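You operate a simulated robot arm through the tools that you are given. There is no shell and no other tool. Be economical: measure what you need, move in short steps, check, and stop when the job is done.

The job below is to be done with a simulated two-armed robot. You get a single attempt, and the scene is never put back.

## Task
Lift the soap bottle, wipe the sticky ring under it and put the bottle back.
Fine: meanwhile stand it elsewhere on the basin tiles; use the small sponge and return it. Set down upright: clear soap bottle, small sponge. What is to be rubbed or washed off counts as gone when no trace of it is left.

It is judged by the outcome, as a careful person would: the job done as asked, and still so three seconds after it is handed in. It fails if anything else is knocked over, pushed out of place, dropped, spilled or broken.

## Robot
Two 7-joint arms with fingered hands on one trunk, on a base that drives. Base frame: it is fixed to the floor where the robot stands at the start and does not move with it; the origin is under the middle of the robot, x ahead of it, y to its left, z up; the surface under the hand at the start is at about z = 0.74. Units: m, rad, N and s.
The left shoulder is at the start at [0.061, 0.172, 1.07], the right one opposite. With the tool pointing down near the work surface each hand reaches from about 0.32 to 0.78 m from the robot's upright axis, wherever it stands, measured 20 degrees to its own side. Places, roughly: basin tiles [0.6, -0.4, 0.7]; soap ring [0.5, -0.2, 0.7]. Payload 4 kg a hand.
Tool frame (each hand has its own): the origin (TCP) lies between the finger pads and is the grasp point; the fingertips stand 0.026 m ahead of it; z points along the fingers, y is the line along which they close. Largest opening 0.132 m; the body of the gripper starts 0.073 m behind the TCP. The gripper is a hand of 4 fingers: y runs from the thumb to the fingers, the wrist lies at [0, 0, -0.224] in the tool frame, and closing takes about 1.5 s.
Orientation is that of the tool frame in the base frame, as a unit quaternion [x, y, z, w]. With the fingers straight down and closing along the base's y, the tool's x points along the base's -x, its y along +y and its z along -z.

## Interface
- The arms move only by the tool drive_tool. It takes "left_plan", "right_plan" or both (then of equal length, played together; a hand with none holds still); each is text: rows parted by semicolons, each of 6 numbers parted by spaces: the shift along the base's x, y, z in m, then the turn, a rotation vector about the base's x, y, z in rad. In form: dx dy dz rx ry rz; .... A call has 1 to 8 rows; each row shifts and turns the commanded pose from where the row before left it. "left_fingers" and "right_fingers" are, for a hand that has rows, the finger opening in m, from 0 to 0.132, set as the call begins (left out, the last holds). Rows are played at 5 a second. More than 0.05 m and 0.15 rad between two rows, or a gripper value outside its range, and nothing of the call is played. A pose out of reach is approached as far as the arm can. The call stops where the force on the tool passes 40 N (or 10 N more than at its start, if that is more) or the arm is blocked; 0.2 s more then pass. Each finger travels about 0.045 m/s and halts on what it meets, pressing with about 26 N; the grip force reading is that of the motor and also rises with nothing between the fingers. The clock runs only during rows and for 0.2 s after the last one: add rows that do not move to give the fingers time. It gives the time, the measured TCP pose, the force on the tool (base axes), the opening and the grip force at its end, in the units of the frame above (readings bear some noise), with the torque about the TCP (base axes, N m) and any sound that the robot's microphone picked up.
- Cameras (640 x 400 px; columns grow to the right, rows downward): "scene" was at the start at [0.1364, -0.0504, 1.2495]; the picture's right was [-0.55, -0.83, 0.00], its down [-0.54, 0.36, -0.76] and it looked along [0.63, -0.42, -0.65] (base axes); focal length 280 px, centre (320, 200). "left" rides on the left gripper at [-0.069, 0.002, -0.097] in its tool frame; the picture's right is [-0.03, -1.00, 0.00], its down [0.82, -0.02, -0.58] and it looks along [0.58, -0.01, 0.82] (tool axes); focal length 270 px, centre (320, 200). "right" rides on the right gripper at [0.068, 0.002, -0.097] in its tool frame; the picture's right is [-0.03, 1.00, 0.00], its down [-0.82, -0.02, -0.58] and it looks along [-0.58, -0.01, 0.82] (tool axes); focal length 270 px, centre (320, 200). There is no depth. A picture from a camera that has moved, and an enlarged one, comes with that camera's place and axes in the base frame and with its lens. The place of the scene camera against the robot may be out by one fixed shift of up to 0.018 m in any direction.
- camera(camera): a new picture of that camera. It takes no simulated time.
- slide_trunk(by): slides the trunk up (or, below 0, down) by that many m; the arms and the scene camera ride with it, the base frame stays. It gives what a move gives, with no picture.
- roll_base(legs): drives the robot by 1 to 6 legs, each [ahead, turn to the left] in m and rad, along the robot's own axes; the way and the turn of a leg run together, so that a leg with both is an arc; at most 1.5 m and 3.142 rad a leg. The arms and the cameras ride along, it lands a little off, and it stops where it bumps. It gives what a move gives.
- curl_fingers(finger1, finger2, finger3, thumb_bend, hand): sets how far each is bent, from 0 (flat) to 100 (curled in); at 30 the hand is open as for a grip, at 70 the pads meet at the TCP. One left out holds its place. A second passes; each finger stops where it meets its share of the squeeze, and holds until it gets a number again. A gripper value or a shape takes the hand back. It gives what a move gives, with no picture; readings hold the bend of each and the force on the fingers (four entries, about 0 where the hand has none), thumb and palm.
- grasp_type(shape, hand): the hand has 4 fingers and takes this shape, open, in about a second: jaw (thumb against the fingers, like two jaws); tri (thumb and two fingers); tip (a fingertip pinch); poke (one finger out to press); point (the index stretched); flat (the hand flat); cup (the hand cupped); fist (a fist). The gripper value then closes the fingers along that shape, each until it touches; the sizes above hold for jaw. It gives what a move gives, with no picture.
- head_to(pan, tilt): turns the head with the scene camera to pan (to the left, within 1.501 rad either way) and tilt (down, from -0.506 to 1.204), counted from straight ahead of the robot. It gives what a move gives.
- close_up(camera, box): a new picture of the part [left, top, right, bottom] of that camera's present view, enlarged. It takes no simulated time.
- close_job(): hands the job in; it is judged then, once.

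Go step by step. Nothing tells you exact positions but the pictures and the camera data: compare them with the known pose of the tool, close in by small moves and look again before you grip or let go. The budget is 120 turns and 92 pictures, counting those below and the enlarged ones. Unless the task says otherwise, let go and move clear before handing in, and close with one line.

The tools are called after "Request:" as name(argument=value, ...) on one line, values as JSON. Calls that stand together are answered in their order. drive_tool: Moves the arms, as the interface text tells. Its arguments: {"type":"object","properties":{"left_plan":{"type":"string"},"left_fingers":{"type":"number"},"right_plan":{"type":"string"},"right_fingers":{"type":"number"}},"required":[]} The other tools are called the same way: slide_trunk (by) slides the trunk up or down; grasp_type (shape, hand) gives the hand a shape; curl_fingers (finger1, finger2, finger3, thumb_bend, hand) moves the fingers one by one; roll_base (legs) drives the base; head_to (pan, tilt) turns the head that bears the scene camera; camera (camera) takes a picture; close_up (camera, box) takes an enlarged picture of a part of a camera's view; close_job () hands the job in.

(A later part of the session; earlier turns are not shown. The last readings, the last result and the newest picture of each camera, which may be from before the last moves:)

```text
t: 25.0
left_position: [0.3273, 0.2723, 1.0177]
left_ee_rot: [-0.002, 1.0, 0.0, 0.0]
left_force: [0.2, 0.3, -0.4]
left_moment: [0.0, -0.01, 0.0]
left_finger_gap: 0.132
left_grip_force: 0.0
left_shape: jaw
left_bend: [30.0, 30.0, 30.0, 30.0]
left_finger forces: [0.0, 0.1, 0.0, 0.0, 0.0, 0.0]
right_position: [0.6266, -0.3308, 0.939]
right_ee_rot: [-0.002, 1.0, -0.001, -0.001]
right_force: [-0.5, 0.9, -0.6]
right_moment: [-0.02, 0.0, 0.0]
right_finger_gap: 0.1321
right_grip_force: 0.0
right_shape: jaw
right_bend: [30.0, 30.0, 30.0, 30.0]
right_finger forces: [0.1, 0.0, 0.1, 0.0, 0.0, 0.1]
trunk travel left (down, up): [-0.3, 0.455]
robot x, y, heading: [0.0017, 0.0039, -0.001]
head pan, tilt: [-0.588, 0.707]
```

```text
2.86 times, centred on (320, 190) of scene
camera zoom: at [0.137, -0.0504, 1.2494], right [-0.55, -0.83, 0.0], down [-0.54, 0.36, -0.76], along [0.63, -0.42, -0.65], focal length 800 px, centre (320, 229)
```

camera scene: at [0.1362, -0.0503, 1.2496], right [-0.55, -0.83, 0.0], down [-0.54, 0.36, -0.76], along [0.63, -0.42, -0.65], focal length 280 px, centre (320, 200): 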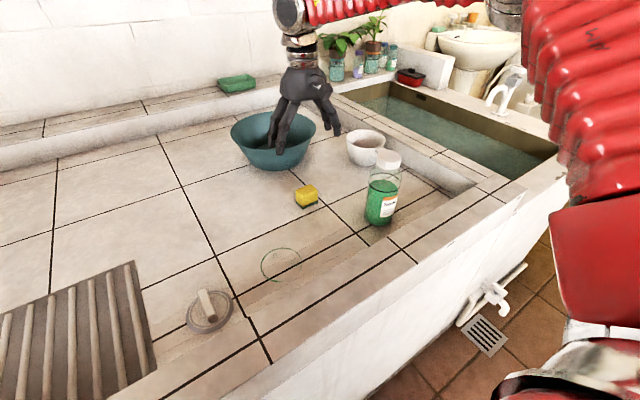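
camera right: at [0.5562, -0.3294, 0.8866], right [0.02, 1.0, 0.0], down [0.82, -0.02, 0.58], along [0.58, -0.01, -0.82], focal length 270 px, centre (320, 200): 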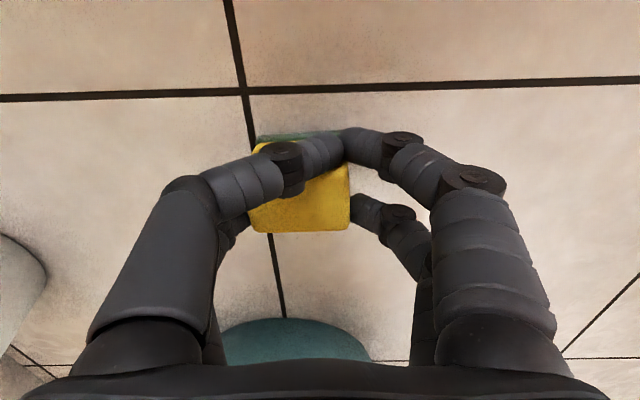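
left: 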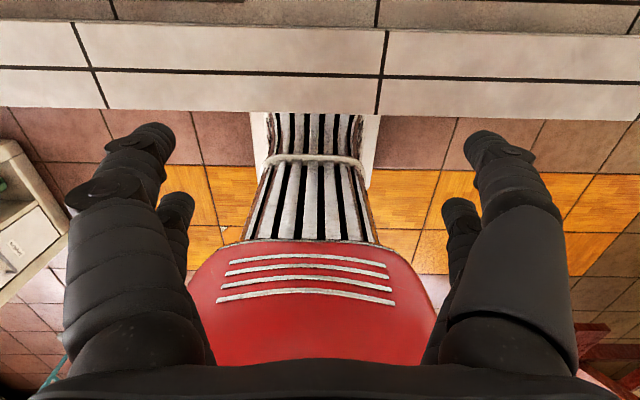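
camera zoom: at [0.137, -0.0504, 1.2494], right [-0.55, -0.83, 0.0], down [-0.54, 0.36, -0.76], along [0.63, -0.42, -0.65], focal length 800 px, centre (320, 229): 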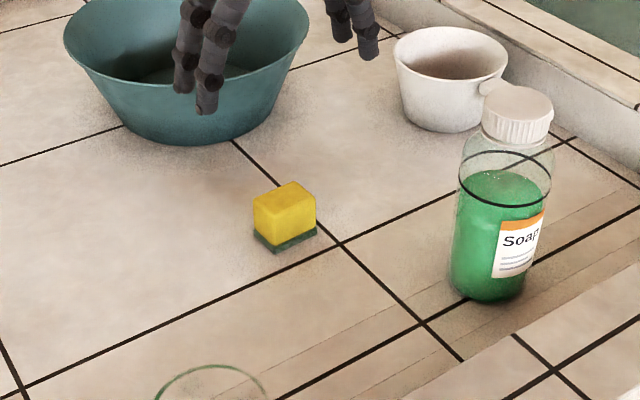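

The sponge shifted about 4 mm, to (0.628, -0.333), and still stands square. I'll turn the right hand +90° about z in place at height.

Request:
drive_tool(right_plan="0 0 0.01 0 0 0.14; 0 0 0 0 0 0.14; 0 0 0 0 0 0.14; 0 0 0 0 0 0.14; 0 0 0 0 0 0.14; 0 0 0 0 0 0.14; 0 0 0 0 0 0.14; 0 0 0 0 0 0.14")

Request:
drive_tool(right_plan="0 0 0 0 0 0.14; 0 0 0 0 0 0.14; 0 0 0 0 0 0.14; 0 0 0 0 0 0.03; 0 0 0 0 0 0")

Request:
camera(camera="right")

Request:
camera(camera="scene")

```text
t: 26.8
left_position: [0.3255, 0.2724, 1.0185]
left_ee_rot: [-0.003, 1.0, 0.0, -0.001]
left_force: [0.5, -0.3, 0.9]
left_moment: [0.0, 0.02, 0.0]
left_finger_gap: 0.132
left_grip_force: 0.1
left_shape: jaw
left_bend: [30.0, 30.0, 30.0, 30.0]
left_finger forces: [0.1, 0.0, 0.1, 0.1, 0.1, 0.0]
right_position: [0.6262, -0.3311, 0.9484]
right_ee_rot: [-0.533, 0.846, 0.0, 0.0]
right_force: [-0.1, 0.6, 0.2]
right_moment: [0.0, 0.03, 0.0]
right_finger_gap: 0.1318
right_grip_force: 0.0
right_shape: jaw
right_bend: [30.0, 30.0, 30.0, 30.0]
right_finger forces: [0.0, 0.0, 0.0, 0.0, 0.0, 0.1]
trunk travel left (down, up): [-0.3, 0.455]
robot x, y, heading: [0.0003, 0.003, 0.0]
head pan, tilt: [-0.588, 0.707]
```

```text
t: 28.0
left_position: [0.3255, 0.2722, 1.0187]
left_ee_rot: [-0.003, 1.0, 0.0, 0.0]
left_force: [0.1, 0.2, -0.5]
left_moment: [0.01, -0.01, -0.01]
left_finger_gap: 0.1318
left_grip_force: 0.0
left_shape: jaw
left_bend: [30.0, 30.0, 30.0, 30.0]
left_finger forces: [0.1, 0.0, 0.0, 0.0, 0.1, 0.1]
right_position: [0.6248, -0.3318, 0.9488]
right_ee_rot: [0.709, -0.706, 0.0, 0.001]
right_force: [0.1, 0.7, 0.3]
right_moment: [0.02, 0.0, 0.0]
right_finger_gap: 0.1319
right_grip_force: 0.1
right_shape: jaw
right_bend: [30.0, 30.0, 30.0, 30.0]
right_finger forces: [0.1, 0.0, 0.0, 0.0, 0.0, 0.1]
trunk travel left (down, up): [-0.3, 0.455]
robot x, y, heading: [0.0015, 0.0043, 0.002]
head pan, tilt: [-0.588, 0.707]
```

```text
60 pictures are left
camera right: at [0.6233, -0.3997, 1.0451], right [-1.0, 0.02, 0.0], down [0.02, 0.82, 0.58], along [0.01, 0.58, -0.82], focal length 270 px, centre (320, 200)
```

right: 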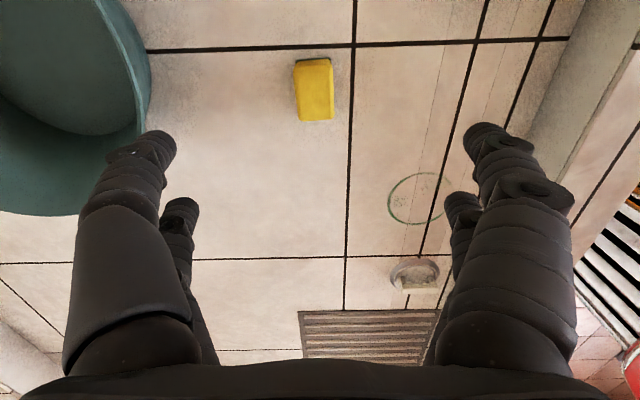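

```text
59 pictures are left
camera scene: at [0.1366, -0.0503, 1.2495], right [-0.55, -0.83, 0.0], down [-0.54, 0.36, -0.76], along [0.63, -0.42, -0.65], focal length 280 px, centre (320, 200)
```

scene: 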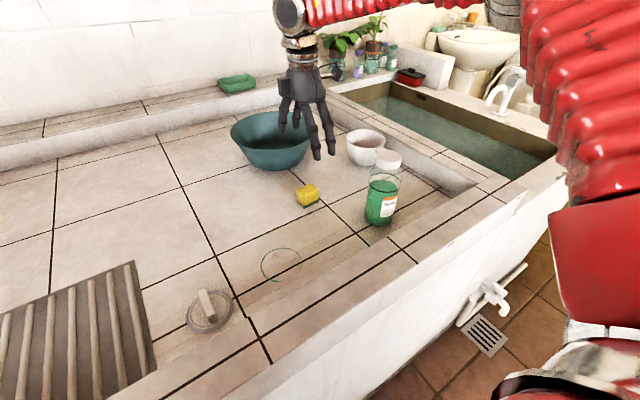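

The turn worked, and the bowl rim at about x 0.755 clears the thumb. I'll centre on the sponge and descend to just above grip height.

Request:
drive_tool(right_plan="0.003 -0.002 -0.03 0 0 0; 0 0 -0.04 0 0 0; 0 0 -0.04 0 0 0; 0 0 -0.03 0 0 0; 0 0 -0.01 0 0 0; 0 0 0 0 0 0")

Request:
camera(camera="right")

Request:
close_up(camera="scene", box=[220, 120, 420, 260])

```text
t: 29.4
left_position: [0.3248, 0.272, 1.018]
left_ee_rot: [-0.003, 1.0, 0.0, -0.001]
left_force: [-0.1, -1.2, 0.1]
left_moment: [0.0, -0.02, 0.01]
left_finger_gap: 0.1319
left_grip_force: 0.0
left_shape: jaw
left_bend: [30.0, 30.0, 30.0, 30.0]
left_finger forces: [0.0, 0.0, 0.1, 0.0, 0.0, 0.0]
right_position: [0.6279, -0.3332, 0.799]
right_ee_rot: [0.708, -0.706, 0.0, 0.0]
right_force: [-0.5, 0.4, 0.1]
right_moment: [0.03, -0.04, 0.01]
right_finger_gap: 0.1318
right_grip_force: 0.1
right_shape: jaw
right_bend: [30.0, 30.0, 30.0, 30.0]
right_finger forces: [0.0, 0.0, 0.1, 0.0, 0.0, 0.0]
trunk travel left (down, up): [-0.3, 0.455]
robot x, y, heading: [-0.0014, 0.0001, -0.003]
head pan, tilt: [-0.588, 0.707]
```

```text
58 pictures are left
camera right: at [0.6261, -0.4021, 0.8949], right [-1.0, 0.02, 0.0], down [0.02, 0.82, 0.58], along [0.01, 0.58, -0.82], focal length 270 px, centre (320, 200)
```

right: 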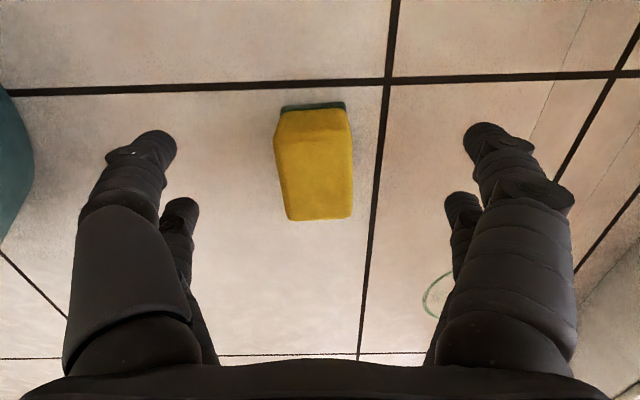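

```text
2.86 times, centred on (320, 190) of scene
camera zoom: at [0.1366, -0.0503, 1.2495], right [-0.55, -0.83, 0.0], down [-0.54, 0.36, -0.76], along [0.63, -0.42, -0.65], focal length 800 px, centre (320, 229)
```

zoom: 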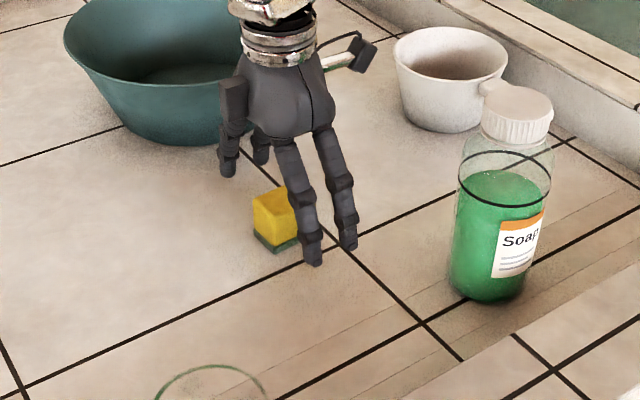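

Both digit pairs should overlap the sponge if I shift 6 mm toward -y. I'll do that, lower to z 0.789 and close gently.

Request:
drive_tool(right_plan="0 -0.006 0 0 0 0; 0 0 -0.01 0 0 0; 0 0 0 0 0 0")

Request:
drive_tool(right_plan="0 0 0 0 0 0; 0 0 0 0 0 0; 0 0 0 0 0 0; 0 0 0 0 0 0; 0 0 0 0 0 0; 0 0 0 0 0 0; 0 0 0 0 0 0; 0 0 0 0 0 0", right_fingers=0.025)

Request:
camera(camera="right")

Request:
close_up(camera="scene", box=[220, 120, 420, 260])

```text
t: 30.2
left_position: [0.326, 0.2739, 1.0182]
left_ee_rot: [-0.003, 1.0, 0.001, 0.0]
left_force: [0.8, -0.1, -0.1]
left_moment: [0.02, -0.02, 0.02]
left_finger_gap: 0.1319
left_grip_force: 0.1
left_shape: jaw
left_bend: [30.0, 30.0, 30.0, 30.0]
left_finger forces: [0.0, 0.1, 0.0, 0.1, 0.0, 0.0]
right_position: [0.6275, -0.3405, 0.7887]
right_ee_rot: [0.708, -0.706, 0.0, -0.001]
right_force: [0.1, 0.0, 0.7]
right_moment: [0.02, -0.02, 0.0]
right_finger_gap: 0.1319
right_grip_force: 0.1
right_shape: jaw
right_bend: [30.0, 30.0, 30.0, 30.0]
right_finger forces: [0.0, 0.0, 0.1, 0.1, 0.0, 0.0]
trunk travel left (down, up): [-0.3, 0.455]
robot x, y, heading: [-0.0011, 0.0005, 0.001]
head pan, tilt: [-0.588, 0.707]
```

```text
t: 32.0
left_position: [0.326, 0.2728, 1.0182]
left_ee_rot: [-0.003, 1.0, 0.0, 0.0]
left_force: [-0.2, 0.5, 0.0]
left_moment: [-0.01, 0.01, 0.01]
left_finger_gap: 0.1317
left_grip_force: 0.0
left_shape: jaw
left_bend: [30.0, 30.0, 30.0, 30.0]
left_finger forces: [0.0, 0.1, 0.0, 0.1, 0.1, 0.0]
right_position: [0.6264, -0.3396, 0.7892]
right_ee_rot: [0.708, -0.706, -0.001, 0.001]
right_force: [0.4, 0.5, 0.4]
right_moment: [0.0, 0.02, 0.02]
right_finger_gap: 0.0296
right_grip_force: 25.5
right_shape: jaw
right_bend: [73.0, 73.0, 73.0, 70.0]
right_finger forces: [23.4, 23.5, 23.3, 0.0, 23.8, 0.0]
trunk travel left (down, up): [-0.3, 0.455]
robot x, y, heading: [0.0013, 0.0039, -0.003]
head pan, tilt: [-0.588, 0.707]
```

```text
56 pictures are left
camera right: at [0.626, -0.4081, 0.8847], right [-1.0, 0.02, 0.0], down [0.02, 0.82, 0.58], along [0.01, 0.58, -0.82], focal length 270 px, centre (320, 200)
```

right: 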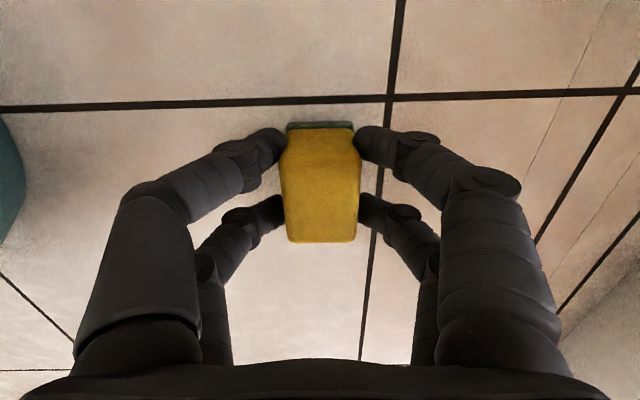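

```text
2.86 times, centred on (320, 190) of scene
camera zoom: at [0.1367, -0.0504, 1.2495], right [-0.55, -0.83, 0.0], down [-0.54, 0.36, -0.76], along [0.63, -0.42, -0.65], focal length 800 px, centre (320, 229)
```

zoom: 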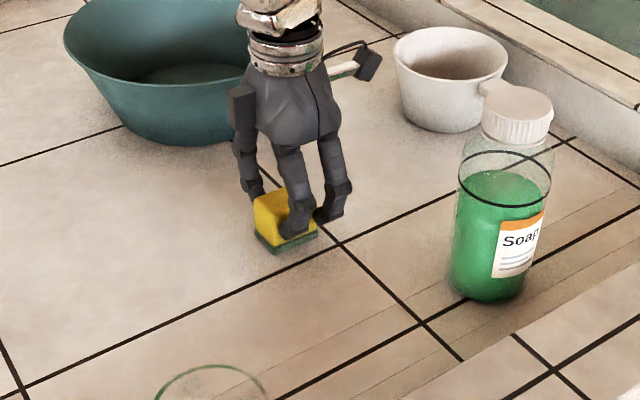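

All four digits grip the sponge evenly. I'll lift it, then turn the hand back by -90° on the way so the knuckles stay clear of the front rim, and look at the ring.

Request:
drive_tool(right_plan="0 0 0.02 0 0 0; 0 0 0.03 0 0 0; 0 0 0.03 0 0 0; -0.02 0.02 0.01 0 0 -0.14; -0.02 0.02 0 0 0 -0.14; -0.02 0.02 0 0 0 -0.14; -0.02 0.02 0 0 0 -0.14; -0.02 0.02 0 0 0 -0.14")

Request:
drive_tool(right_plan="-0.01 0.01 0 0 0 -0.14; -0.01 0.01 0 0 0 -0.14; -0.01 0.01 0 0 0 -0.14; -0.016 0.01 0 0 0 -0.14; 0 0.01 0 0 0 -0.14; 0 0.01 0 0 0 -0.14; 0 0 0 0 0 -0.03; 0 0 0 0 0 0")

Request:
camera(camera="right")

Request:
camera(camera="scene")

```text
t: 33.8
left_position: [0.3267, 0.2727, 1.0176]
left_ee_rot: [-0.002, 1.0, 0.001, 0.001]
left_force: [0.2, 0.4, -0.5]
left_moment: [0.0, -0.04, 0.04]
left_finger_gap: 0.1319
left_grip_force: 0.1
left_shape: jaw
left_bend: [30.0, 30.0, 30.0, 30.0]
left_finger forces: [0.1, 0.0, 0.2, 0.0, 0.0, 0.1]
right_position: [0.5297, -0.2396, 0.8778]
right_ee_rot: [-0.422, 0.906, 0.0, 0.0]
right_force: [0.0, 0.3, -1.0]
right_moment: [-0.01, 0.02, -0.01]
right_finger_gap: 0.0299
right_grip_force: 26.0
right_shape: jaw
right_bend: [73.0, 73.0, 73.0, 70.0]
right_finger forces: [23.6, 23.5, 23.4, 0.0, 23.8, 0.0]
trunk travel left (down, up): [-0.3, 0.455]
robot x, y, heading: [0.003, 0.0056, -0.005]
head pan, tilt: [-0.588, 0.707]
```

```text
t: 35.6
left_position: [0.3254, 0.2725, 1.0182]
left_ee_rot: [-0.002, 1.0, 0.0, -0.001]
left_force: [-0.2, -1.2, -0.1]
left_moment: [0.0, -0.01, -0.02]
left_finger_gap: 0.1318
left_grip_force: 0.0
left_shape: jaw
left_bend: [30.0, 30.0, 30.0, 30.0]
left_finger forces: [0.1, 0.0, 0.1, 0.0, 0.0, 0.0]
right_position: [0.4814, -0.1802, 0.8773]
right_ee_rot: [-0.001, 1.0, 0.0, 0.0]
right_force: [0.7, -0.4, -0.7]
right_moment: [-0.01, 0.01, -0.02]
right_finger_gap: 0.0297
right_grip_force: 26.4
right_shape: jaw
right_bend: [73.0, 73.0, 73.0, 70.0]
right_finger forces: [23.5, 23.6, 23.3, 0.0, 23.8, 0.0]
trunk travel left (down, up): [-0.3, 0.455]
robot x, y, heading: [0.0, 0.0025, -0.006]
head pan, tilt: [-0.588, 0.707]
```

```text
54 pictures are left
camera right: at [0.4132, -0.1782, 0.9747], right [0.02, 1.0, 0.0], down [0.82, -0.02, 0.58], along [0.58, -0.01, -0.82], focal length 270 px, centre (320, 200)
```

right: 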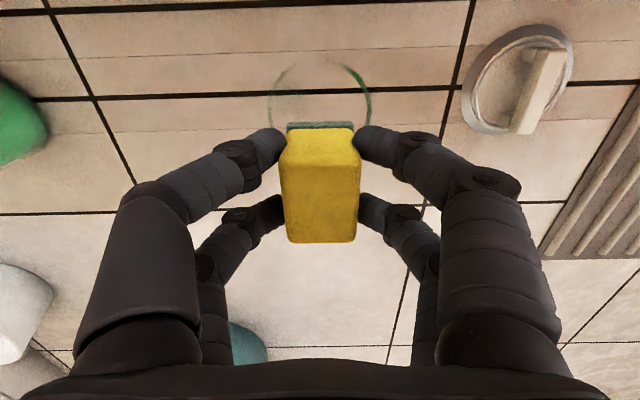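

```text
53 pictures are left
camera scene: at [0.1366, -0.0504, 1.2495], right [-0.55, -0.83, 0.0], down [-0.54, 0.36, -0.76], along [0.63, -0.42, -0.65], focal length 280 px, centre (320, 200)
```

scene: 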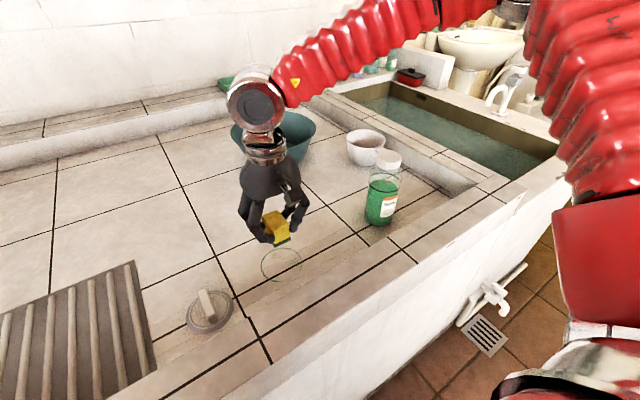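

The hand holds the sponge over the ring, which is centred near (0.486, -0.180) with radius 0.042. I'll lower it at the centre until it presses lightly.

Request:
drive_tool(right_plan="0.001 0.001 -0.03 0 0 0; 0 0 -0.03 0 0 0; 0 0 -0.02 0 0 0; 0 0 -0.006 0 0 0; 0 0 0 0 0 0")

Request:
drive_tool(right_plan="0 0 -0.002 0 0 0; 0 0 0 0 0 0")

Request:
drive_tool(right_plan="0 0 -0.002 0 0 0; 0 0 0 0 0 0")

```text
t: 36.8
left_position: [0.3255, 0.2721, 1.0185]
left_ee_rot: [-0.003, 1.0, 0.0, -0.001]
left_force: [-0.4, 0.0, -0.4]
left_moment: [0.03, 0.01, -0.01]
left_finger_gap: 0.132
left_grip_force: 0.0
left_shape: jaw
left_bend: [30.0, 30.0, 30.0, 30.0]
left_finger forces: [0.0, 0.0, 0.0, 0.1, 0.0, 0.1]
right_position: [0.4828, -0.1785, 0.7919]
right_ee_rot: [-0.002, 1.0, 0.0, 0.0]
right_force: [-0.1, -0.8, -0.1]
right_moment: [0.01, 0.02, -0.01]
right_finger_gap: 0.0296
right_grip_force: 26.4
right_shape: jaw
right_bend: [73.0, 73.0, 73.0, 70.0]
right_finger forces: [23.5, 23.6, 23.4, 0.0, 23.7, 0.0]
trunk travel left (down, up): [-0.3, 0.455]
robot x, y, heading: [0.0002, 0.001, 0.006]
head pan, tilt: [-0.588, 0.707]
```

```text
t: 37.4
left_position: [0.3259, 0.2734, 1.0176]
left_ee_rot: [-0.003, 1.0, 0.0, 0.0]
left_force: [-0.3, -0.2, -0.3]
left_moment: [-0.01, 0.0, -0.04]
left_finger_gap: 0.1318
left_grip_force: 0.0
left_shape: jaw
left_bend: [30.0, 30.0, 30.0, 30.0]
left_finger forces: [0.1, 0.1, 0.0, 0.0, 0.1, 0.0]
right_position: [0.4825, -0.178, 0.7901]
right_ee_rot: [-0.002, 1.0, 0.001, 0.0]
right_force: [-0.3, -0.1, -0.4]
right_moment: [0.02, 0.01, -0.01]
right_finger_gap: 0.0298
right_grip_force: 26.1
right_shape: jaw
right_bend: [73.0, 73.0, 73.0, 70.0]
right_finger forces: [23.5, 23.6, 23.4, 0.0, 23.8, 0.0]
trunk travel left (down, up): [-0.3, 0.455]
robot x, y, heading: [-0.0018, 0.002, 0.003]
head pan, tilt: [-0.588, 0.707]
```

```text
t: 38.0
left_position: [0.3246, 0.2719, 1.0182]
left_ee_rot: [-0.003, 1.0, 0.0, -0.001]
left_force: [0.0, -0.1, -0.1]
left_moment: [-0.01, -0.01, 0.02]
left_finger_gap: 0.1317
left_grip_force: 0.2
left_shape: jaw
left_bend: [30.0, 30.0, 30.0, 30.0]
left_finger forces: [0.0, 0.1, 0.1, 0.0, 0.0, 0.1]
right_position: [0.4829, -0.1794, 0.7878]
right_ee_rot: [-0.003, 1.0, 0.001, 0.001]
right_force: [0.6, 0.2, -0.6]
right_moment: [-0.01, -0.02, 0.0]
right_finger_gap: 0.0295
right_grip_force: 26.0
right_shape: jaw
right_bend: [73.0, 73.0, 73.0, 70.0]
right_finger forces: [23.5, 23.6, 23.4, 0.1, 23.8, 0.0]
trunk travel left (down, up): [-0.3, 0.455]
robot x, y, heading: [0.0015, 0.0004, 0.003]
head pan, tilt: [-0.588, 0.707]
```

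No contact force yet, so I'll keep lowering in 1 mm steps.

Request:
drive_tool(right_plan="0 0 -0.001 0 0 0; 0 0 0 0 0 0")

Request:
drive_tool(right_plan="0 0 -0.001 0 0 0; 0 0 0 0 0 0")

Request:
drive_tool(right_plan="0 0 -0.001 0 0 0; 0 0 0 0 0 0")

```text
t: 38.6
left_position: [0.3255, 0.2717, 1.0183]
left_ee_rot: [-0.002, 1.0, 0.0, 0.0]
left_force: [0.9, 0.3, 0.2]
left_moment: [-0.02, -0.01, 0.02]
left_finger_gap: 0.1321
left_grip_force: 0.1
left_shape: jaw
left_bend: [30.0, 30.0, 30.0, 30.0]
left_finger forces: [0.0, 0.0, 0.0, 0.0, 0.1, 0.0]
right_position: [0.4818, -0.1782, 0.7879]
right_ee_rot: [-0.003, 1.0, 0.0, 0.0]
right_force: [0.8, -0.5, 1.3]
right_moment: [-0.01, 0.0, 0.0]
right_finger_gap: 0.0297
right_grip_force: 26.2
right_shape: jaw
right_bend: [73.0, 73.0, 73.0, 70.0]
right_finger forces: [23.7, 23.7, 23.3, 0.1, 24.0, 0.1]
trunk travel left (down, up): [-0.3, 0.455]
robot x, y, heading: [-0.0024, 0.0021, 0.002]
head pan, tilt: [-0.588, 0.707]
```

```text
t: 39.2
left_position: [0.3247, 0.2728, 1.0174]
left_ee_rot: [-0.002, 1.0, -0.001, 0.0]
left_force: [-0.2, -0.1, -0.7]
left_moment: [0.0, 0.02, -0.02]
left_finger_gap: 0.1319
left_grip_force: 0.1
left_shape: jaw
left_bend: [30.0, 30.0, 30.0, 30.0]
left_finger forces: [0.0, 0.0, 0.0, 0.0, 0.1, 0.0]
right_position: [0.4831, -0.1781, 0.7874]
right_ee_rot: [-0.003, 1.0, 0.0, 0.0]
right_force: [-1.2, 0.5, 10.3]
right_moment: [-0.04, 0.09, -0.02]
right_finger_gap: 0.0298
right_grip_force: 26.0
right_shape: jaw
right_bend: [73.0, 73.0, 73.0, 70.0]
right_finger forces: [24.4, 24.3, 24.1, 0.1, 25.3, 0.0]
trunk travel left (down, up): [-0.3, 0.455]
robot x, y, heading: [0.0024, 0.0012, 0.003]
head pan, tilt: [-0.588, 0.707]
```

```text
t: 39.8
left_position: [0.3231, 0.2726, 1.0191]
left_ee_rot: [-0.002, 1.0, 0.0, 0.001]
left_force: [-1.5, 0.0, -1.5]
left_moment: [0.01, 0.0, 0.01]
left_finger_gap: 0.132
left_grip_force: 0.0
left_shape: jaw
left_bend: [30.0, 30.0, 30.0, 30.0]
left_finger forces: [0.0, 0.1, 0.0, 0.0, 0.0, 0.0]
right_position: [0.4831, -0.1783, 0.7865]
right_ee_rot: [-0.002, 1.0, 0.0, 0.0]
right_force: [-1.4, -3.9, 19.9]
right_moment: [-0.16, 0.1, 0.02]
right_finger_gap: 0.0304
right_grip_force: 25.7
right_shape: jaw
right_bend: [74.0, 74.0, 74.0, 70.0]
right_finger forces: [25.1, 24.7, 25.8, 0.0, 27.4, 0.1]
trunk travel left (down, up): [-0.3, 0.455]
robot x, y, heading: [0.0048, 0.0021, 0.0]
head pan, tilt: [-0.588, 0.707]
```

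It presses at about 20 N at z 0.7865. I'll ease to about 10 N and rub around the ring in a circle of radius 38 mm.

Request:
drive_tool(right_plan="0.019 0 0.0008 0 0 0; 0.019 0 0 0 0 0; -0.0051 0.019 0 0 0 0; -0.0139 0.0139 0 0 0 0; -0.019 0.0051 0 0 0 0; -0.019 -0.0051 0 0 0 0; -0.0139 -0.0139 0 0 0 0; -0.0051 -0.019 0 0 0 0")

Request:
camera(camera="right")

```text
t: 41.6
left_position: [0.322, 0.2729, 1.0191]
left_ee_rot: [-0.002, 1.0, 0.0, 0.001]
left_force: [0.6, -1.2, -0.6]
left_moment: [0.02, -0.03, 0.01]
left_finger_gap: 0.1319
left_grip_force: 0.1
left_shape: jaw
left_bend: [30.0, 30.0, 30.0, 30.0]
left_finger forces: [0.1, 0.0, 0.1, 0.1, 0.0, 0.0]
right_position: [0.4415, -0.1799, 0.7863]
right_ee_rot: [-0.001, 1.0, -0.001, -0.003]
right_force: [2.2, 1.8, 11.2]
right_moment: [-0.08, -0.03, 0.0]
right_finger_gap: 0.0275
right_grip_force: 25.8
right_shape: jaw
right_bend: [74.0, 74.0, 74.0, 70.0]
right_finger forces: [24.3, 25.7, 28.3, 0.0, 31.3, 0.0]
trunk travel left (down, up): [-0.3, 0.455]
robot x, y, heading: [-0.0014, 0.0007, -0.005]
head pan, tilt: [-0.588, 0.707]
```

```text
52 pictures are left
camera right: at [0.3726, -0.1776, 0.8827], right [0.02, 1.0, 0.0], down [0.82, -0.02, 0.57], along [0.57, -0.01, -0.82], focal length 270 px, centre (320, 200)
```

right: 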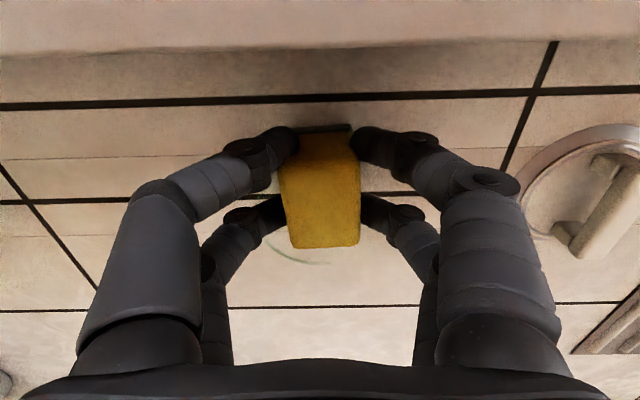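

The wiped half is fading and the sponge still sits well in the grip. I'll complete the circle and overlap.

Request:
drive_tool(right_plan="0.0051 -0.019 0 0 0 0; 0.0139 -0.0139 0 0 0 0; 0.019 -0.0051 0 0 0 0; 0.019 0.0051 0 0 0 0; 0.0139 0.0139 0 0 0 0; 0.0051 0.019 0 0 0 0; -0.0051 0.019 0 0 0 0; -0.0139 0.0139 0 0 0 0")

Request:
drive_tool(right_plan="-0.019 0.0051 0 0 0 0; -0.019 -0.0051 0 0 0 0; -0.0139 -0.0139 0 0 0 0; -0.0051 -0.019 0 0 0 0; 0.0051 -0.019 0 0 0 0; 0.0139 -0.0139 0 0 0 0; 0.019 -0.0051 0 0 0 0; 0.019 0.0051 0 0 0 0")

Request:
drive_tool(right_plan="0.0139 0.0139 0 0 0 0; 0.0051 0.019 0 0 0 0; -0.019 0.01 0 0 0 0; -0.019 0.005 0 0 0 0; -0.015 -0.015 0 0 0 0; 0.01 -0.016 0 0 0 0; 0.02 0 0 0 0 0; 0.005 0.016 0 0 0 0")

Request:
drive_tool(right_plan="0 0 0.02 0 0 0; 0 0 0.04 0 0 0; 0 -0.04 0.03 0 0 0; 0 -0.045 0 0 0 0; 0 -0.04 0 0 0 0; 0 0 0 0 0 0")

Request:
close_up(camera="scene", box=[230, 225, 330, 295])

Request:
camera(camera="right")

```text
t: 43.4
left_position: [0.3258, 0.2728, 1.0176]
left_ee_rot: [-0.002, 1.0, 0.0, 0.0]
left_force: [0.4, -0.1, 0.1]
left_moment: [0.03, 0.0, -0.02]
left_finger_gap: 0.132
left_grip_force: 0.0
left_shape: jaw
left_bend: [30.0, 30.0, 30.0, 30.0]
left_finger forces: [0.0, 0.0, 0.0, 0.1, 0.0, 0.0]
right_position: [0.5018, -0.146, 0.7868]
right_ee_rot: [-0.002, 1.0, 0.0, 0.0]
right_force: [2.5, -1.7, 4.7]
right_moment: [-0.13, 0.01, 0.02]
right_finger_gap: 0.0276
right_grip_force: 26.3
right_shape: jaw
right_bend: [74.0, 74.0, 74.0, 70.0]
right_finger forces: [22.8, 24.6, 28.5, 0.0, 29.3, 0.1]
trunk travel left (down, up): [-0.3, 0.455]
robot x, y, heading: [-0.001, 0.0028, -0.0]
head pan, tilt: [-0.588, 0.707]
```

```text
t: 45.2
left_position: [0.3247, 0.2726, 1.0169]
left_ee_rot: [-0.004, 1.0, -0.001, 0.001]
left_force: [-0.2, -0.1, 0.1]
left_moment: [0.02, -0.02, 0.01]
left_finger_gap: 0.1319
left_grip_force: 0.0
left_shape: jaw
left_bend: [30.0, 30.0, 30.0, 30.0]
left_finger forces: [0.1, 0.1, 0.1, 0.0, 0.0, 0.1]
right_position: [0.5011, -0.21, 0.787]
right_ee_rot: [-0.002, 1.0, 0.0, -0.001]
right_force: [-0.5, -0.6, 0.9]
right_moment: [0.0, -0.02, -0.04]
right_finger_gap: 0.0275
right_grip_force: 26.2
right_shape: jaw
right_bend: [74.0, 74.0, 74.0, 70.0]
right_finger forces: [22.7, 24.3, 27.7, 0.1, 27.8, 0.0]
trunk travel left (down, up): [-0.3, 0.455]
robot x, y, heading: [-0.0, 0.0008, 0.005]
head pan, tilt: [-0.588, 0.707]
```

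```text
t: 47.0
left_position: [0.3244, 0.2729, 1.0191]
left_ee_rot: [-0.002, 1.0, 0.0, -0.001]
left_force: [0.8, 0.5, -0.5]
left_moment: [0.01, -0.01, 0.04]
left_finger_gap: 0.1318
left_grip_force: 0.0
left_shape: jaw
left_bend: [30.0, 30.0, 30.0, 30.0]
left_finger forces: [0.0, 0.0, 0.0, 0.0, 0.0, 0.0]
right_position: [0.5024, -0.1777, 0.7861]
right_ee_rot: [-0.001, 1.0, 0.001, 0.001]
right_force: [-2.0, -3.6, 9.2]
right_moment: [-0.37, 0.03, -0.03]
right_finger_gap: 0.0277
right_grip_force: 25.8
right_shape: jaw
right_bend: [74.0, 74.0, 73.0, 70.0]
right_finger forces: [22.1, 24.2, 28.9, 0.0, 29.7, 0.0]
trunk travel left (down, up): [-0.3, 0.455]
robot x, y, heading: [-0.0004, 0.0012, 0.002]
head pan, tilt: [-0.588, 0.707]
```

```text
t: 48.4
left_position: [0.3262, 0.2724, 1.0183]
left_ee_rot: [-0.002, 1.0, 0.0, -0.001]
left_force: [0.2, -0.3, 0.4]
left_moment: [-0.01, -0.01, 0.0]
left_finger_gap: 0.132
left_grip_force: 0.0
left_shape: jaw
left_bend: [30.0, 30.0, 30.0, 30.0]
left_finger forces: [0.1, 0.1, 0.0, 0.0, 0.0, 0.0]
right_position: [0.5027, -0.3029, 0.8769]
right_ee_rot: [-0.004, 1.0, 0.0, 0.0]
right_force: [0.1, 0.1, -0.7]
right_moment: [0.0, 0.02, -0.02]
right_finger_gap: 0.0277
right_grip_force: 26.2
right_shape: jaw
right_bend: [74.0, 74.0, 73.0, 70.0]
right_finger forces: [22.7, 24.5, 27.4, 0.0, 26.1, 0.0]
trunk travel left (down, up): [-0.3, 0.455]
robot x, y, heading: [-0.0014, 0.0028, 0.002]
head pan, tilt: [-0.588, 0.707]
```

```text
5.71 times, centred on (280, 260) of scene
camera zoom: at [0.1369, -0.0503, 1.2494], right [-0.55, -0.83, 0.0], down [-0.54, 0.36, -0.76], along [0.63, -0.42, -0.65], focal length 1600 px, centre (549, -143)
```

zoom: 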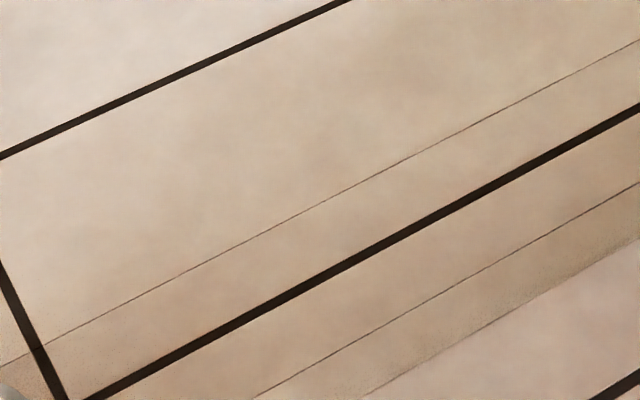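

```text
50 pictures are left
camera right: at [0.4342, -0.3011, 0.9727], right [0.02, 1.0, 0.0], down [0.82, -0.02, 0.58], along [0.58, -0.01, -0.82], focal length 270 px, centre (320, 200)
```

right: 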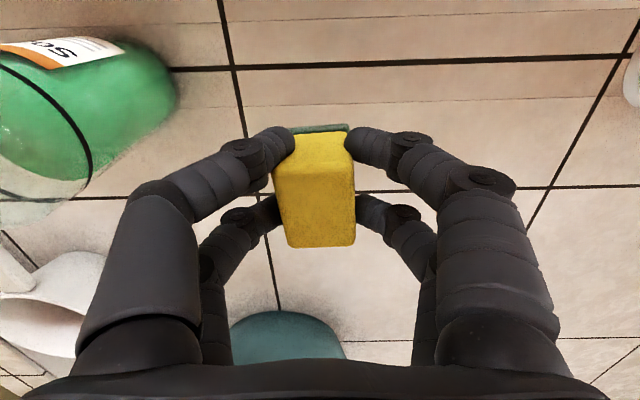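

No trace of the ring is left in the enlarged view. I'll take the sponge back to its place, turning the hand +90° again so it stands as before.

Request:
drive_tool(right_plan="0.035 0.005 0 0 0 0; 0.035 0 0 0 0 0; 0.03 0 0 0 0 0.14; 0.022 0 0 0 0 0.14; 0 -0.01 0 0 0 0.14; 0 -0.015 0 0 0 0.14; 0 -0.01 0 0 0 0.14; 0 0 0 0 0 0.14")

Request:
drive_tool(right_plan="0 0 0 0 0 0.14; 0 0 0 0 0 0.14; 0 0 0 0 0 0.14; 0 0 0 0 0 0.14; 0 0 0 0 0 0.14; 0 0 0 0 0 0.03; 0 0 0 0 0 0")

Request:
camera(camera="right")

Request:
close_up(camera="scene", box=[220, 120, 420, 260])

```text
t: 50.2
left_position: [0.3266, 0.2725, 1.0187]
left_ee_rot: [-0.003, 1.0, 0.0, -0.001]
left_force: [0.0, 0.4, -0.5]
left_moment: [0.02, 0.01, 0.01]
left_finger_gap: 0.1317
left_grip_force: 0.1
left_shape: jaw
left_bend: [30.0, 30.0, 30.0, 30.0]
left_finger forces: [0.0, 0.1, 0.2, 0.1, 0.0, 0.0]
right_position: [0.6243, -0.3328, 0.8766]
right_ee_rot: [-0.411, 0.912, 0.0, 0.0]
right_force: [1.3, -0.1, -0.8]
right_moment: [0.04, 0.05, -0.01]
right_finger_gap: 0.0277
right_grip_force: 25.3
right_shape: jaw
right_bend: [74.0, 74.0, 73.0, 70.0]
right_finger forces: [22.5, 24.7, 27.1, 0.0, 26.0, 0.0]
trunk travel left (down, up): [-0.3, 0.455]
robot x, y, heading: [-0.0007, 0.0033, 0.002]
head pan, tilt: [-0.588, 0.707]
```

```text
t: 51.8
left_position: [0.3257, 0.272, 1.0184]
left_ee_rot: [-0.002, 1.0, 0.0, -0.002]
left_force: [0.2, 0.6, -0.3]
left_moment: [-0.01, -0.02, 0.04]
left_finger_gap: 0.1321
left_grip_force: 0.0
left_shape: jaw
left_bend: [30.0, 30.0, 30.0, 30.0]
left_finger forces: [0.0, 0.1, 0.0, 0.0, 0.1, 0.1]
right_position: [0.6255, -0.3337, 0.8759]
right_ee_rot: [0.709, -0.705, -0.001, 0.001]
right_force: [-0.4, -0.4, -1.0]
right_moment: [-0.02, 0.01, 0.02]
right_finger_gap: 0.0277
right_grip_force: 25.6
right_shape: jaw
right_bend: [75.0, 74.0, 73.0, 70.0]
right_finger forces: [22.4, 24.7, 27.0, 0.1, 25.9, 0.0]
trunk travel left (down, up): [-0.3, 0.455]
robot x, y, heading: [-0.0015, 0.0028, 0.002]
head pan, tilt: [-0.588, 0.707]
```

```text
49 pictures are left
camera right: at [0.6237, -0.4015, 0.9735], right [-1.0, 0.02, 0.0], down [0.02, 0.82, 0.58], along [0.01, 0.58, -0.82], focal length 270 px, centre (320, 200)
```

right: 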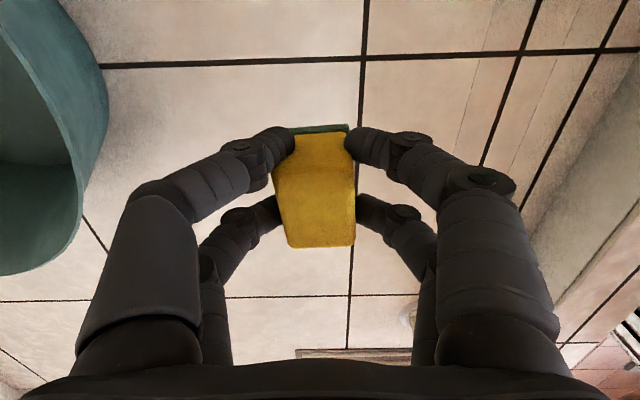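

```text
2.86 times, centred on (320, 190) of scene
camera zoom: at [0.1367, -0.0504, 1.2495], right [-0.55, -0.83, 0.0], down [-0.54, 0.36, -0.76], along [0.63, -0.42, -0.65], focal length 800 px, centre (320, 229)
```

zoom: 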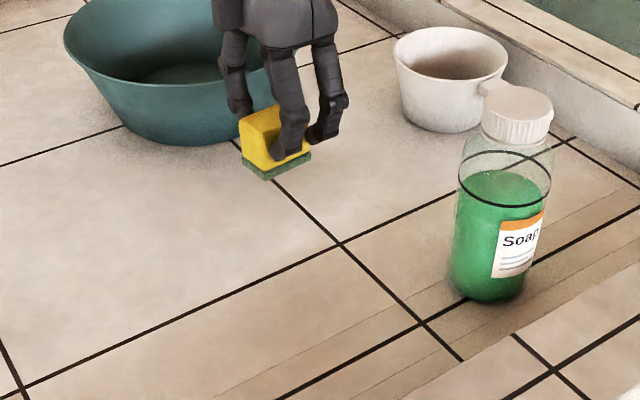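

The sponge is above its old spot, nearly square. I'll lower it to the tiles and finish in small steps.

Request:
drive_tool(right_plan="0 0 -0.03 0 0 0; 0 0 -0.03 0 0 0; 0 0 -0.02 0 0 0; 0 0 -0.006 0 0 0; 0 0 0 0 0 0")

Request:
drive_tool(right_plan="0 0 -0.0015 0 0 0; 0 0 0 0 0 0")

Request:
drive_tool(right_plan="0 0 -0.0015 0 0 0; 0 0 0 0 0 0")

```text
t: 53.0
left_position: [0.3259, 0.2732, 1.0171]
left_ee_rot: [-0.003, 1.0, 0.0, -0.001]
left_force: [-0.2, -0.2, -0.3]
left_moment: [-0.01, 0.02, 0.0]
left_finger_gap: 0.1319
left_grip_force: 0.1
left_shape: jaw
left_bend: [30.0, 30.0, 30.0, 30.0]
left_finger forces: [0.0, 0.1, 0.0, 0.1, 0.0, 0.1]
right_position: [0.6247, -0.3337, 0.7909]
right_ee_rot: [0.708, -0.706, -0.001, 0.0]
right_force: [-0.3, -0.1, -1.2]
right_moment: [-0.01, 0.01, -0.01]
right_finger_gap: 0.0275
right_grip_force: 26.1
right_shape: jaw
right_bend: [75.0, 74.0, 73.0, 70.0]
right_finger forces: [22.4, 24.6, 27.0, 0.0, 25.7, 0.1]
trunk travel left (down, up): [-0.3, 0.455]
robot x, y, heading: [0.0022, 0.0031, -0.004]
head pan, tilt: [-0.588, 0.707]
```

```text
t: 53.6
left_position: [0.3246, 0.2716, 1.0182]
left_ee_rot: [-0.002, 1.0, 0.0, -0.001]
left_force: [0.4, -0.1, 0.5]
left_moment: [0.01, 0.02, -0.03]
left_finger_gap: 0.1321
left_grip_force: 0.0
left_shape: jaw
left_bend: [30.0, 30.0, 30.0, 30.0]
left_finger forces: [0.0, 0.0, 0.0, 0.0, 0.0, 0.1]
right_position: [0.624, -0.3347, 0.788]
right_ee_rot: [0.709, -0.705, -0.001, 0.0]
right_force: [0.5, -0.6, 0.0]
right_moment: [-0.01, 0.0, 0.0]
right_finger_gap: 0.0277
right_grip_force: 25.7
right_shape: jaw
right_bend: [75.0, 74.0, 73.0, 70.0]
right_finger forces: [22.4, 24.6, 27.0, 0.0, 25.7, 0.0]
trunk travel left (down, up): [-0.3, 0.455]
robot x, y, heading: [0.0036, 0.0017, 0.002]
head pan, tilt: [-0.588, 0.707]
```

```text
t: 54.2
left_position: [0.3253, 0.2728, 1.0186]
left_ee_rot: [-0.002, 1.0, 0.0, 0.0]
left_force: [-0.4, -0.3, 1.0]
left_moment: [0.03, -0.01, -0.02]
left_finger_gap: 0.1318
left_grip_force: 0.0
left_shape: jaw
left_bend: [30.0, 30.0, 30.0, 30.0]
left_finger forces: [0.0, 0.1, 0.0, 0.0, 0.0, 0.0]
right_position: [0.6241, -0.3329, 0.7865]
right_ee_rot: [0.708, -0.706, 0.0, 0.0]
right_force: [-1.2, -0.5, 1.4]
right_moment: [0.01, 0.0, 0.01]
right_finger_gap: 0.0279
right_grip_force: 26.6
right_shape: jaw
right_bend: [75.0, 74.0, 73.0, 70.0]
right_finger forces: [22.5, 24.7, 27.0, 0.0, 25.9, 0.0]
trunk travel left (down, up): [-0.3, 0.455]
robot x, y, heading: [-0.003, 0.0015, -0.0]
head pan, tilt: [-0.588, 0.707]
```

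It's just touching. I'll lower 0.7 mm more, then open and rise straight up.

Request:
drive_tool(right_plan="0 0 -0.0007 0 0 0; 0 0 0 0 0 0")

Request:
drive_tool(right_plan="0 0 0 0 0 0; 0 0 0 0 0 0; 0 0 0 0 0 0; 0 0 0 0 0 0; 0 0 0 0 0 0; 0 0 0 0 0 0; 0 0 0 0 0 0; 0 0 0 0 0 0", right_fingers=0.132)

Request:
camera(camera="right")

```text
t: 54.8
left_position: [0.3253, 0.2723, 1.0176]
left_ee_rot: [-0.002, 1.0, 0.0, 0.0]
left_force: [-0.1, -0.1, -0.4]
left_moment: [0.0, -0.01, 0.03]
left_finger_gap: 0.132
left_grip_force: 0.1
left_shape: jaw
left_bend: [30.0, 30.0, 30.0, 30.0]
left_finger forces: [0.0, 0.1, 0.1, 0.0, 0.0, 0.0]
right_position: [0.6247, -0.3339, 0.7871]
right_ee_rot: [0.708, -0.706, 0.0, 0.0]
right_force: [0.1, -0.7, 3.1]
right_moment: [0.06, -0.02, 0.0]
right_finger_gap: 0.0276
right_grip_force: 26.3
right_shape: jaw
right_bend: [74.0, 74.0, 73.0, 70.0]
right_finger forces: [22.6, 25.0, 27.0, 0.0, 26.5, 0.0]
trunk travel left (down, up): [-0.3, 0.455]
robot x, y, heading: [-0.0018, -0.001, 0.0]
head pan, tilt: [-0.588, 0.707]
```

```text
t: 56.6
left_position: [0.326, 0.2732, 1.0179]
left_ee_rot: [-0.002, 1.0, 0.0, -0.001]
left_force: [0.2, -0.4, -0.4]
left_moment: [0.01, -0.02, -0.01]
left_finger_gap: 0.1319
left_grip_force: 0.1
left_shape: jaw
left_bend: [30.0, 30.0, 30.0, 30.0]
left_finger forces: [0.0, 0.0, 0.0, 0.1, 0.0, 0.0]
right_position: [0.6243, -0.3329, 0.7883]
right_ee_rot: [0.708, -0.706, -0.001, 0.001]
right_force: [0.0, -0.6, 0.0]
right_moment: [0.0, 0.0, 0.01]
right_finger_gap: 0.132
right_grip_force: 0.0
right_shape: jaw
right_bend: [30.0, 30.0, 30.0, 30.0]
right_finger forces: [0.0, 0.0, 0.1, 0.1, 0.1, 0.0]
trunk travel left (down, up): [-0.3, 0.455]
robot x, y, heading: [0.0021, -0.0014, 0.001]
head pan, tilt: [-0.588, 0.707]
```

```text
47 pictures are left
camera right: at [0.6228, -0.4019, 0.8831], right [-1.0, 0.02, 0.0], down [0.02, 0.82, 0.58], along [0.01, 0.58, -0.82], focal length 270 px, centre (320, 200)
```

right: 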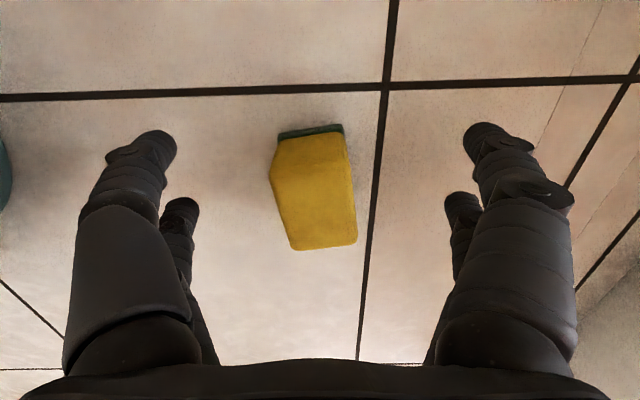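

The sponge stands flat in its place. I'll rise, turn back to -90°, and go above the bottle.

Request:
drive_tool(right_plan="0 0 0.03 0 0 0; 0 0 0.04 0 0 0; 0 0 0.05 0 0 0; 0 0 0.05 0 0 0; 0 0 0.04 0 0 -0.14; 0 0 0 0 0 -0.14; 0 0 0 0 0 -0.14; 0 0 0 0 0 -0.14")

Request:
drive_tool(right_plan="-0.02 -0.01 0 0 0 -0.14; -0.03 -0.02 0 0 0 -0.14; -0.03 -0.03 0 0 0 -0.14; -0.03 -0.03 0 0 0 -0.14; -0.034 -0.026 0 0 0 -0.14; 0 0 0 0 0 -0.14; 0 0 0 0 0 -0.14; 0 0 0 0 0 -0.03")

Request:
camera(camera="right")

Request:
camera(camera="scene")

```text
t: 58.4
left_position: [0.3246, 0.2718, 1.018]
left_ee_rot: [-0.003, 1.0, 0.0, 0.0]
left_force: [-0.3, -0.4, -0.4]
left_moment: [0.01, -0.02, -0.05]
left_finger_gap: 0.1318
left_grip_force: 0.1
left_shape: jaw
left_bend: [30.0, 30.0, 30.0, 30.0]
left_finger forces: [0.0, 0.0, 0.1, 0.1, 0.0, 0.0]
right_position: [0.6243, -0.3316, 0.9966]
right_ee_rot: [-0.485, 0.875, 0.0, -0.002]
right_force: [0.0, -0.3, -0.1]
right_moment: [-0.01, 0.02, -0.01]
right_finger_gap: 0.132
right_grip_force: 0.1
right_shape: jaw
right_bend: [30.0, 30.0, 30.0, 30.0]
right_finger forces: [0.0, 0.0, 0.0, 0.1, 0.0, 0.1]
trunk travel left (down, up): [-0.3, 0.455]
robot x, y, heading: [0.0011, 0.0021, -0.002]
head pan, tilt: [-0.588, 0.707]
```

```text
t: 60.2
left_position: [0.3255, 0.2713, 1.0188]
left_ee_rot: [-0.002, 1.0, -0.001, -0.001]
left_force: [0.0, -1.1, 0.0]
left_moment: [0.0, -0.01, 0.01]
left_finger_gap: 0.1319
left_grip_force: 0.0
left_shape: jaw
left_bend: [30.0, 30.0, 30.0, 30.0]
left_finger forces: [0.0, 0.1, 0.1, 0.1, 0.0, 0.1]
right_position: [0.4822, -0.449, 0.9967]
right_ee_rot: [-0.002, 1.0, 0.0, 0.0]
right_force: [0.6, -0.1, 0.4]
right_moment: [-0.02, -0.02, 0.0]
right_finger_gap: 0.1318
right_grip_force: 0.1
right_shape: jaw
right_bend: [30.0, 30.0, 30.0, 30.0]
right_finger forces: [0.0, 0.0, 0.0, 0.0, 0.0, 0.0]
trunk travel left (down, up): [-0.3, 0.455]
robot x, y, heading: [0.0024, -0.0002, -0.002]
head pan, tilt: [-0.588, 0.707]
```

```text
46 pictures are left
camera right: at [0.4125, -0.4469, 1.0926], right [0.02, 1.0, 0.0], down [0.82, -0.02, 0.58], along [0.58, -0.01, -0.82], focal length 270 px, centre (320, 200)
```

right: 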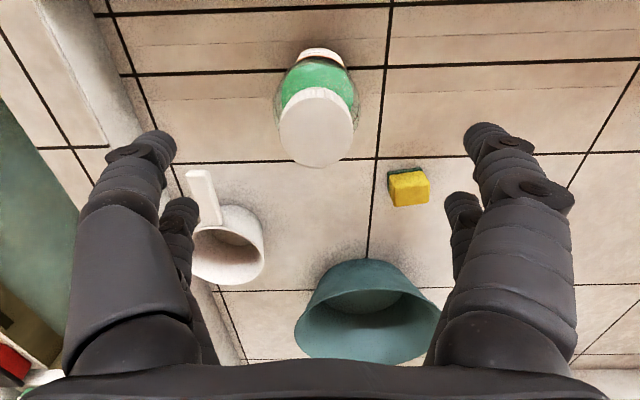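

```text
45 pictures are left
camera scene: at [0.1366, -0.0504, 1.2495], right [-0.55, -0.83, 0.0], down [-0.54, 0.36, -0.76], along [0.63, -0.42, -0.65], focal length 280 px, centre (320, 200)
```

scene: 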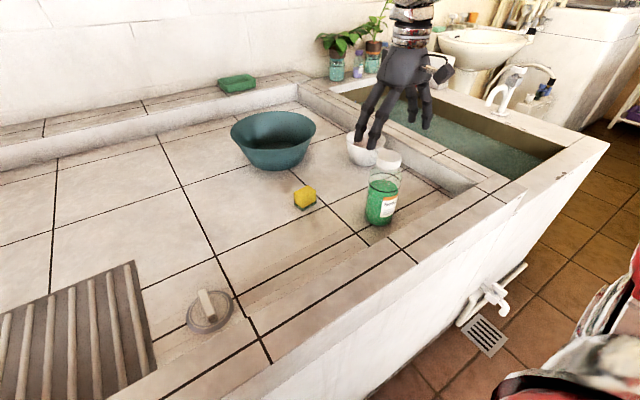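

The bottle is centred under the hand again at about (0.478, -0.450). I'll descend as before and grip.

Request:
drive_tool(right_plan="-0.002 -0.001 -0.03 0 0 0; 0 0 -0.04 0 0 0; 0 0 -0.03 0 0 0; 0 0 -0.03 0 0 0; 0 0 -0.0135 0 0 0; 0 0 0 0 0 0")

Request:
drive_tool(right_plan="0 0 0 0 0 0; 0 0 0 0 0 0; 0 0 0 0 0 0; 0 0 0 0 0 0; 0 0 0 0 0 0; 0 0 0 0 0 0; 0 0 0 0 0 0; 0 0 0 0 0 0", right_fingers=0.04)

Request:
camera(camera="right")

```text
t: 61.6
left_position: [0.3252, 0.2712, 1.0184]
left_ee_rot: [-0.002, 1.0, 0.001, 0.0]
left_force: [-0.2, 0.2, 0.2]
left_moment: [-0.02, 0.02, -0.01]
left_finger_gap: 0.1316
left_grip_force: 0.0
left_shape: jaw
left_bend: [30.0, 30.0, 30.0, 30.0]
left_finger forces: [0.1, 0.1, 0.0, 0.0, 0.0, 0.0]
right_position: [0.4773, -0.4495, 0.8518]
right_ee_rot: [-0.003, 1.0, 0.0, 0.0]
right_force: [0.6, -0.3, 0.2]
right_moment: [-0.04, 0.02, 0.01]
right_finger_gap: 0.1319
right_grip_force: 0.0
right_shape: jaw
right_bend: [30.0, 30.0, 30.0, 30.0]
right_finger forces: [0.0, 0.0, 0.0, 0.0, 0.1, 0.1]
trunk travel left (down, up): [-0.3, 0.455]
robot x, y, heading: [-0.0018, 0.0052, -0.001]
head pan, tilt: [-0.588, 0.707]
```

```text
t: 63.4
left_position: [0.3259, 0.2716, 1.0187]
left_ee_rot: [-0.002, 1.0, 0.0, -0.001]
left_force: [0.9, -1.0, -0.7]
left_moment: [-0.01, -0.01, 0.02]
left_finger_gap: 0.1319
left_grip_force: 0.1
left_shape: jaw
left_bend: [30.0, 30.0, 30.0, 30.0]
left_finger forces: [0.1, 0.0, 0.0, 0.1, 0.1, 0.0]
right_position: [0.4774, -0.4499, 0.8528]
right_ee_rot: [-0.003, 1.0, 0.0, -0.001]
right_force: [0.1, -0.3, 0.2]
right_moment: [-0.01, 0.03, -0.01]
right_finger_gap: 0.0527
right_grip_force: 26.2
right_shape: jaw
right_bend: [73.0, 73.0, 73.0, 70.0]
right_finger forces: [23.8, 24.8, 22.7, 0.0, 24.6, 0.1]
trunk travel left (down, up): [-0.3, 0.455]
robot x, y, heading: [-0.0015, 0.0038, -0.002]
head pan, tilt: [-0.588, 0.707]
```

```text
44 pictures are left
camera right: at [0.4096, -0.4482, 0.9488], right [0.02, 1.0, 0.0], down [0.82, -0.02, 0.58], along [0.58, -0.01, -0.82], focal length 270 px, centre (320, 200)
```

right: 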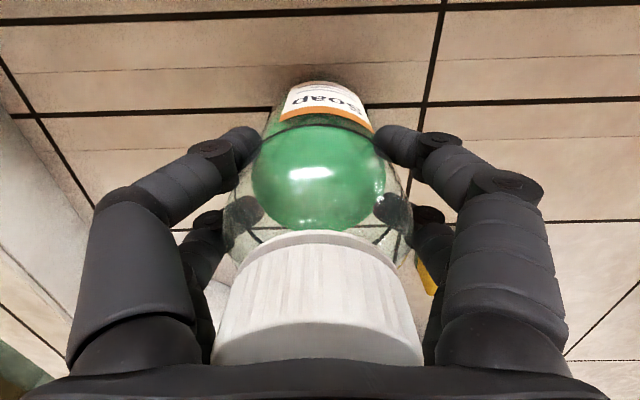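

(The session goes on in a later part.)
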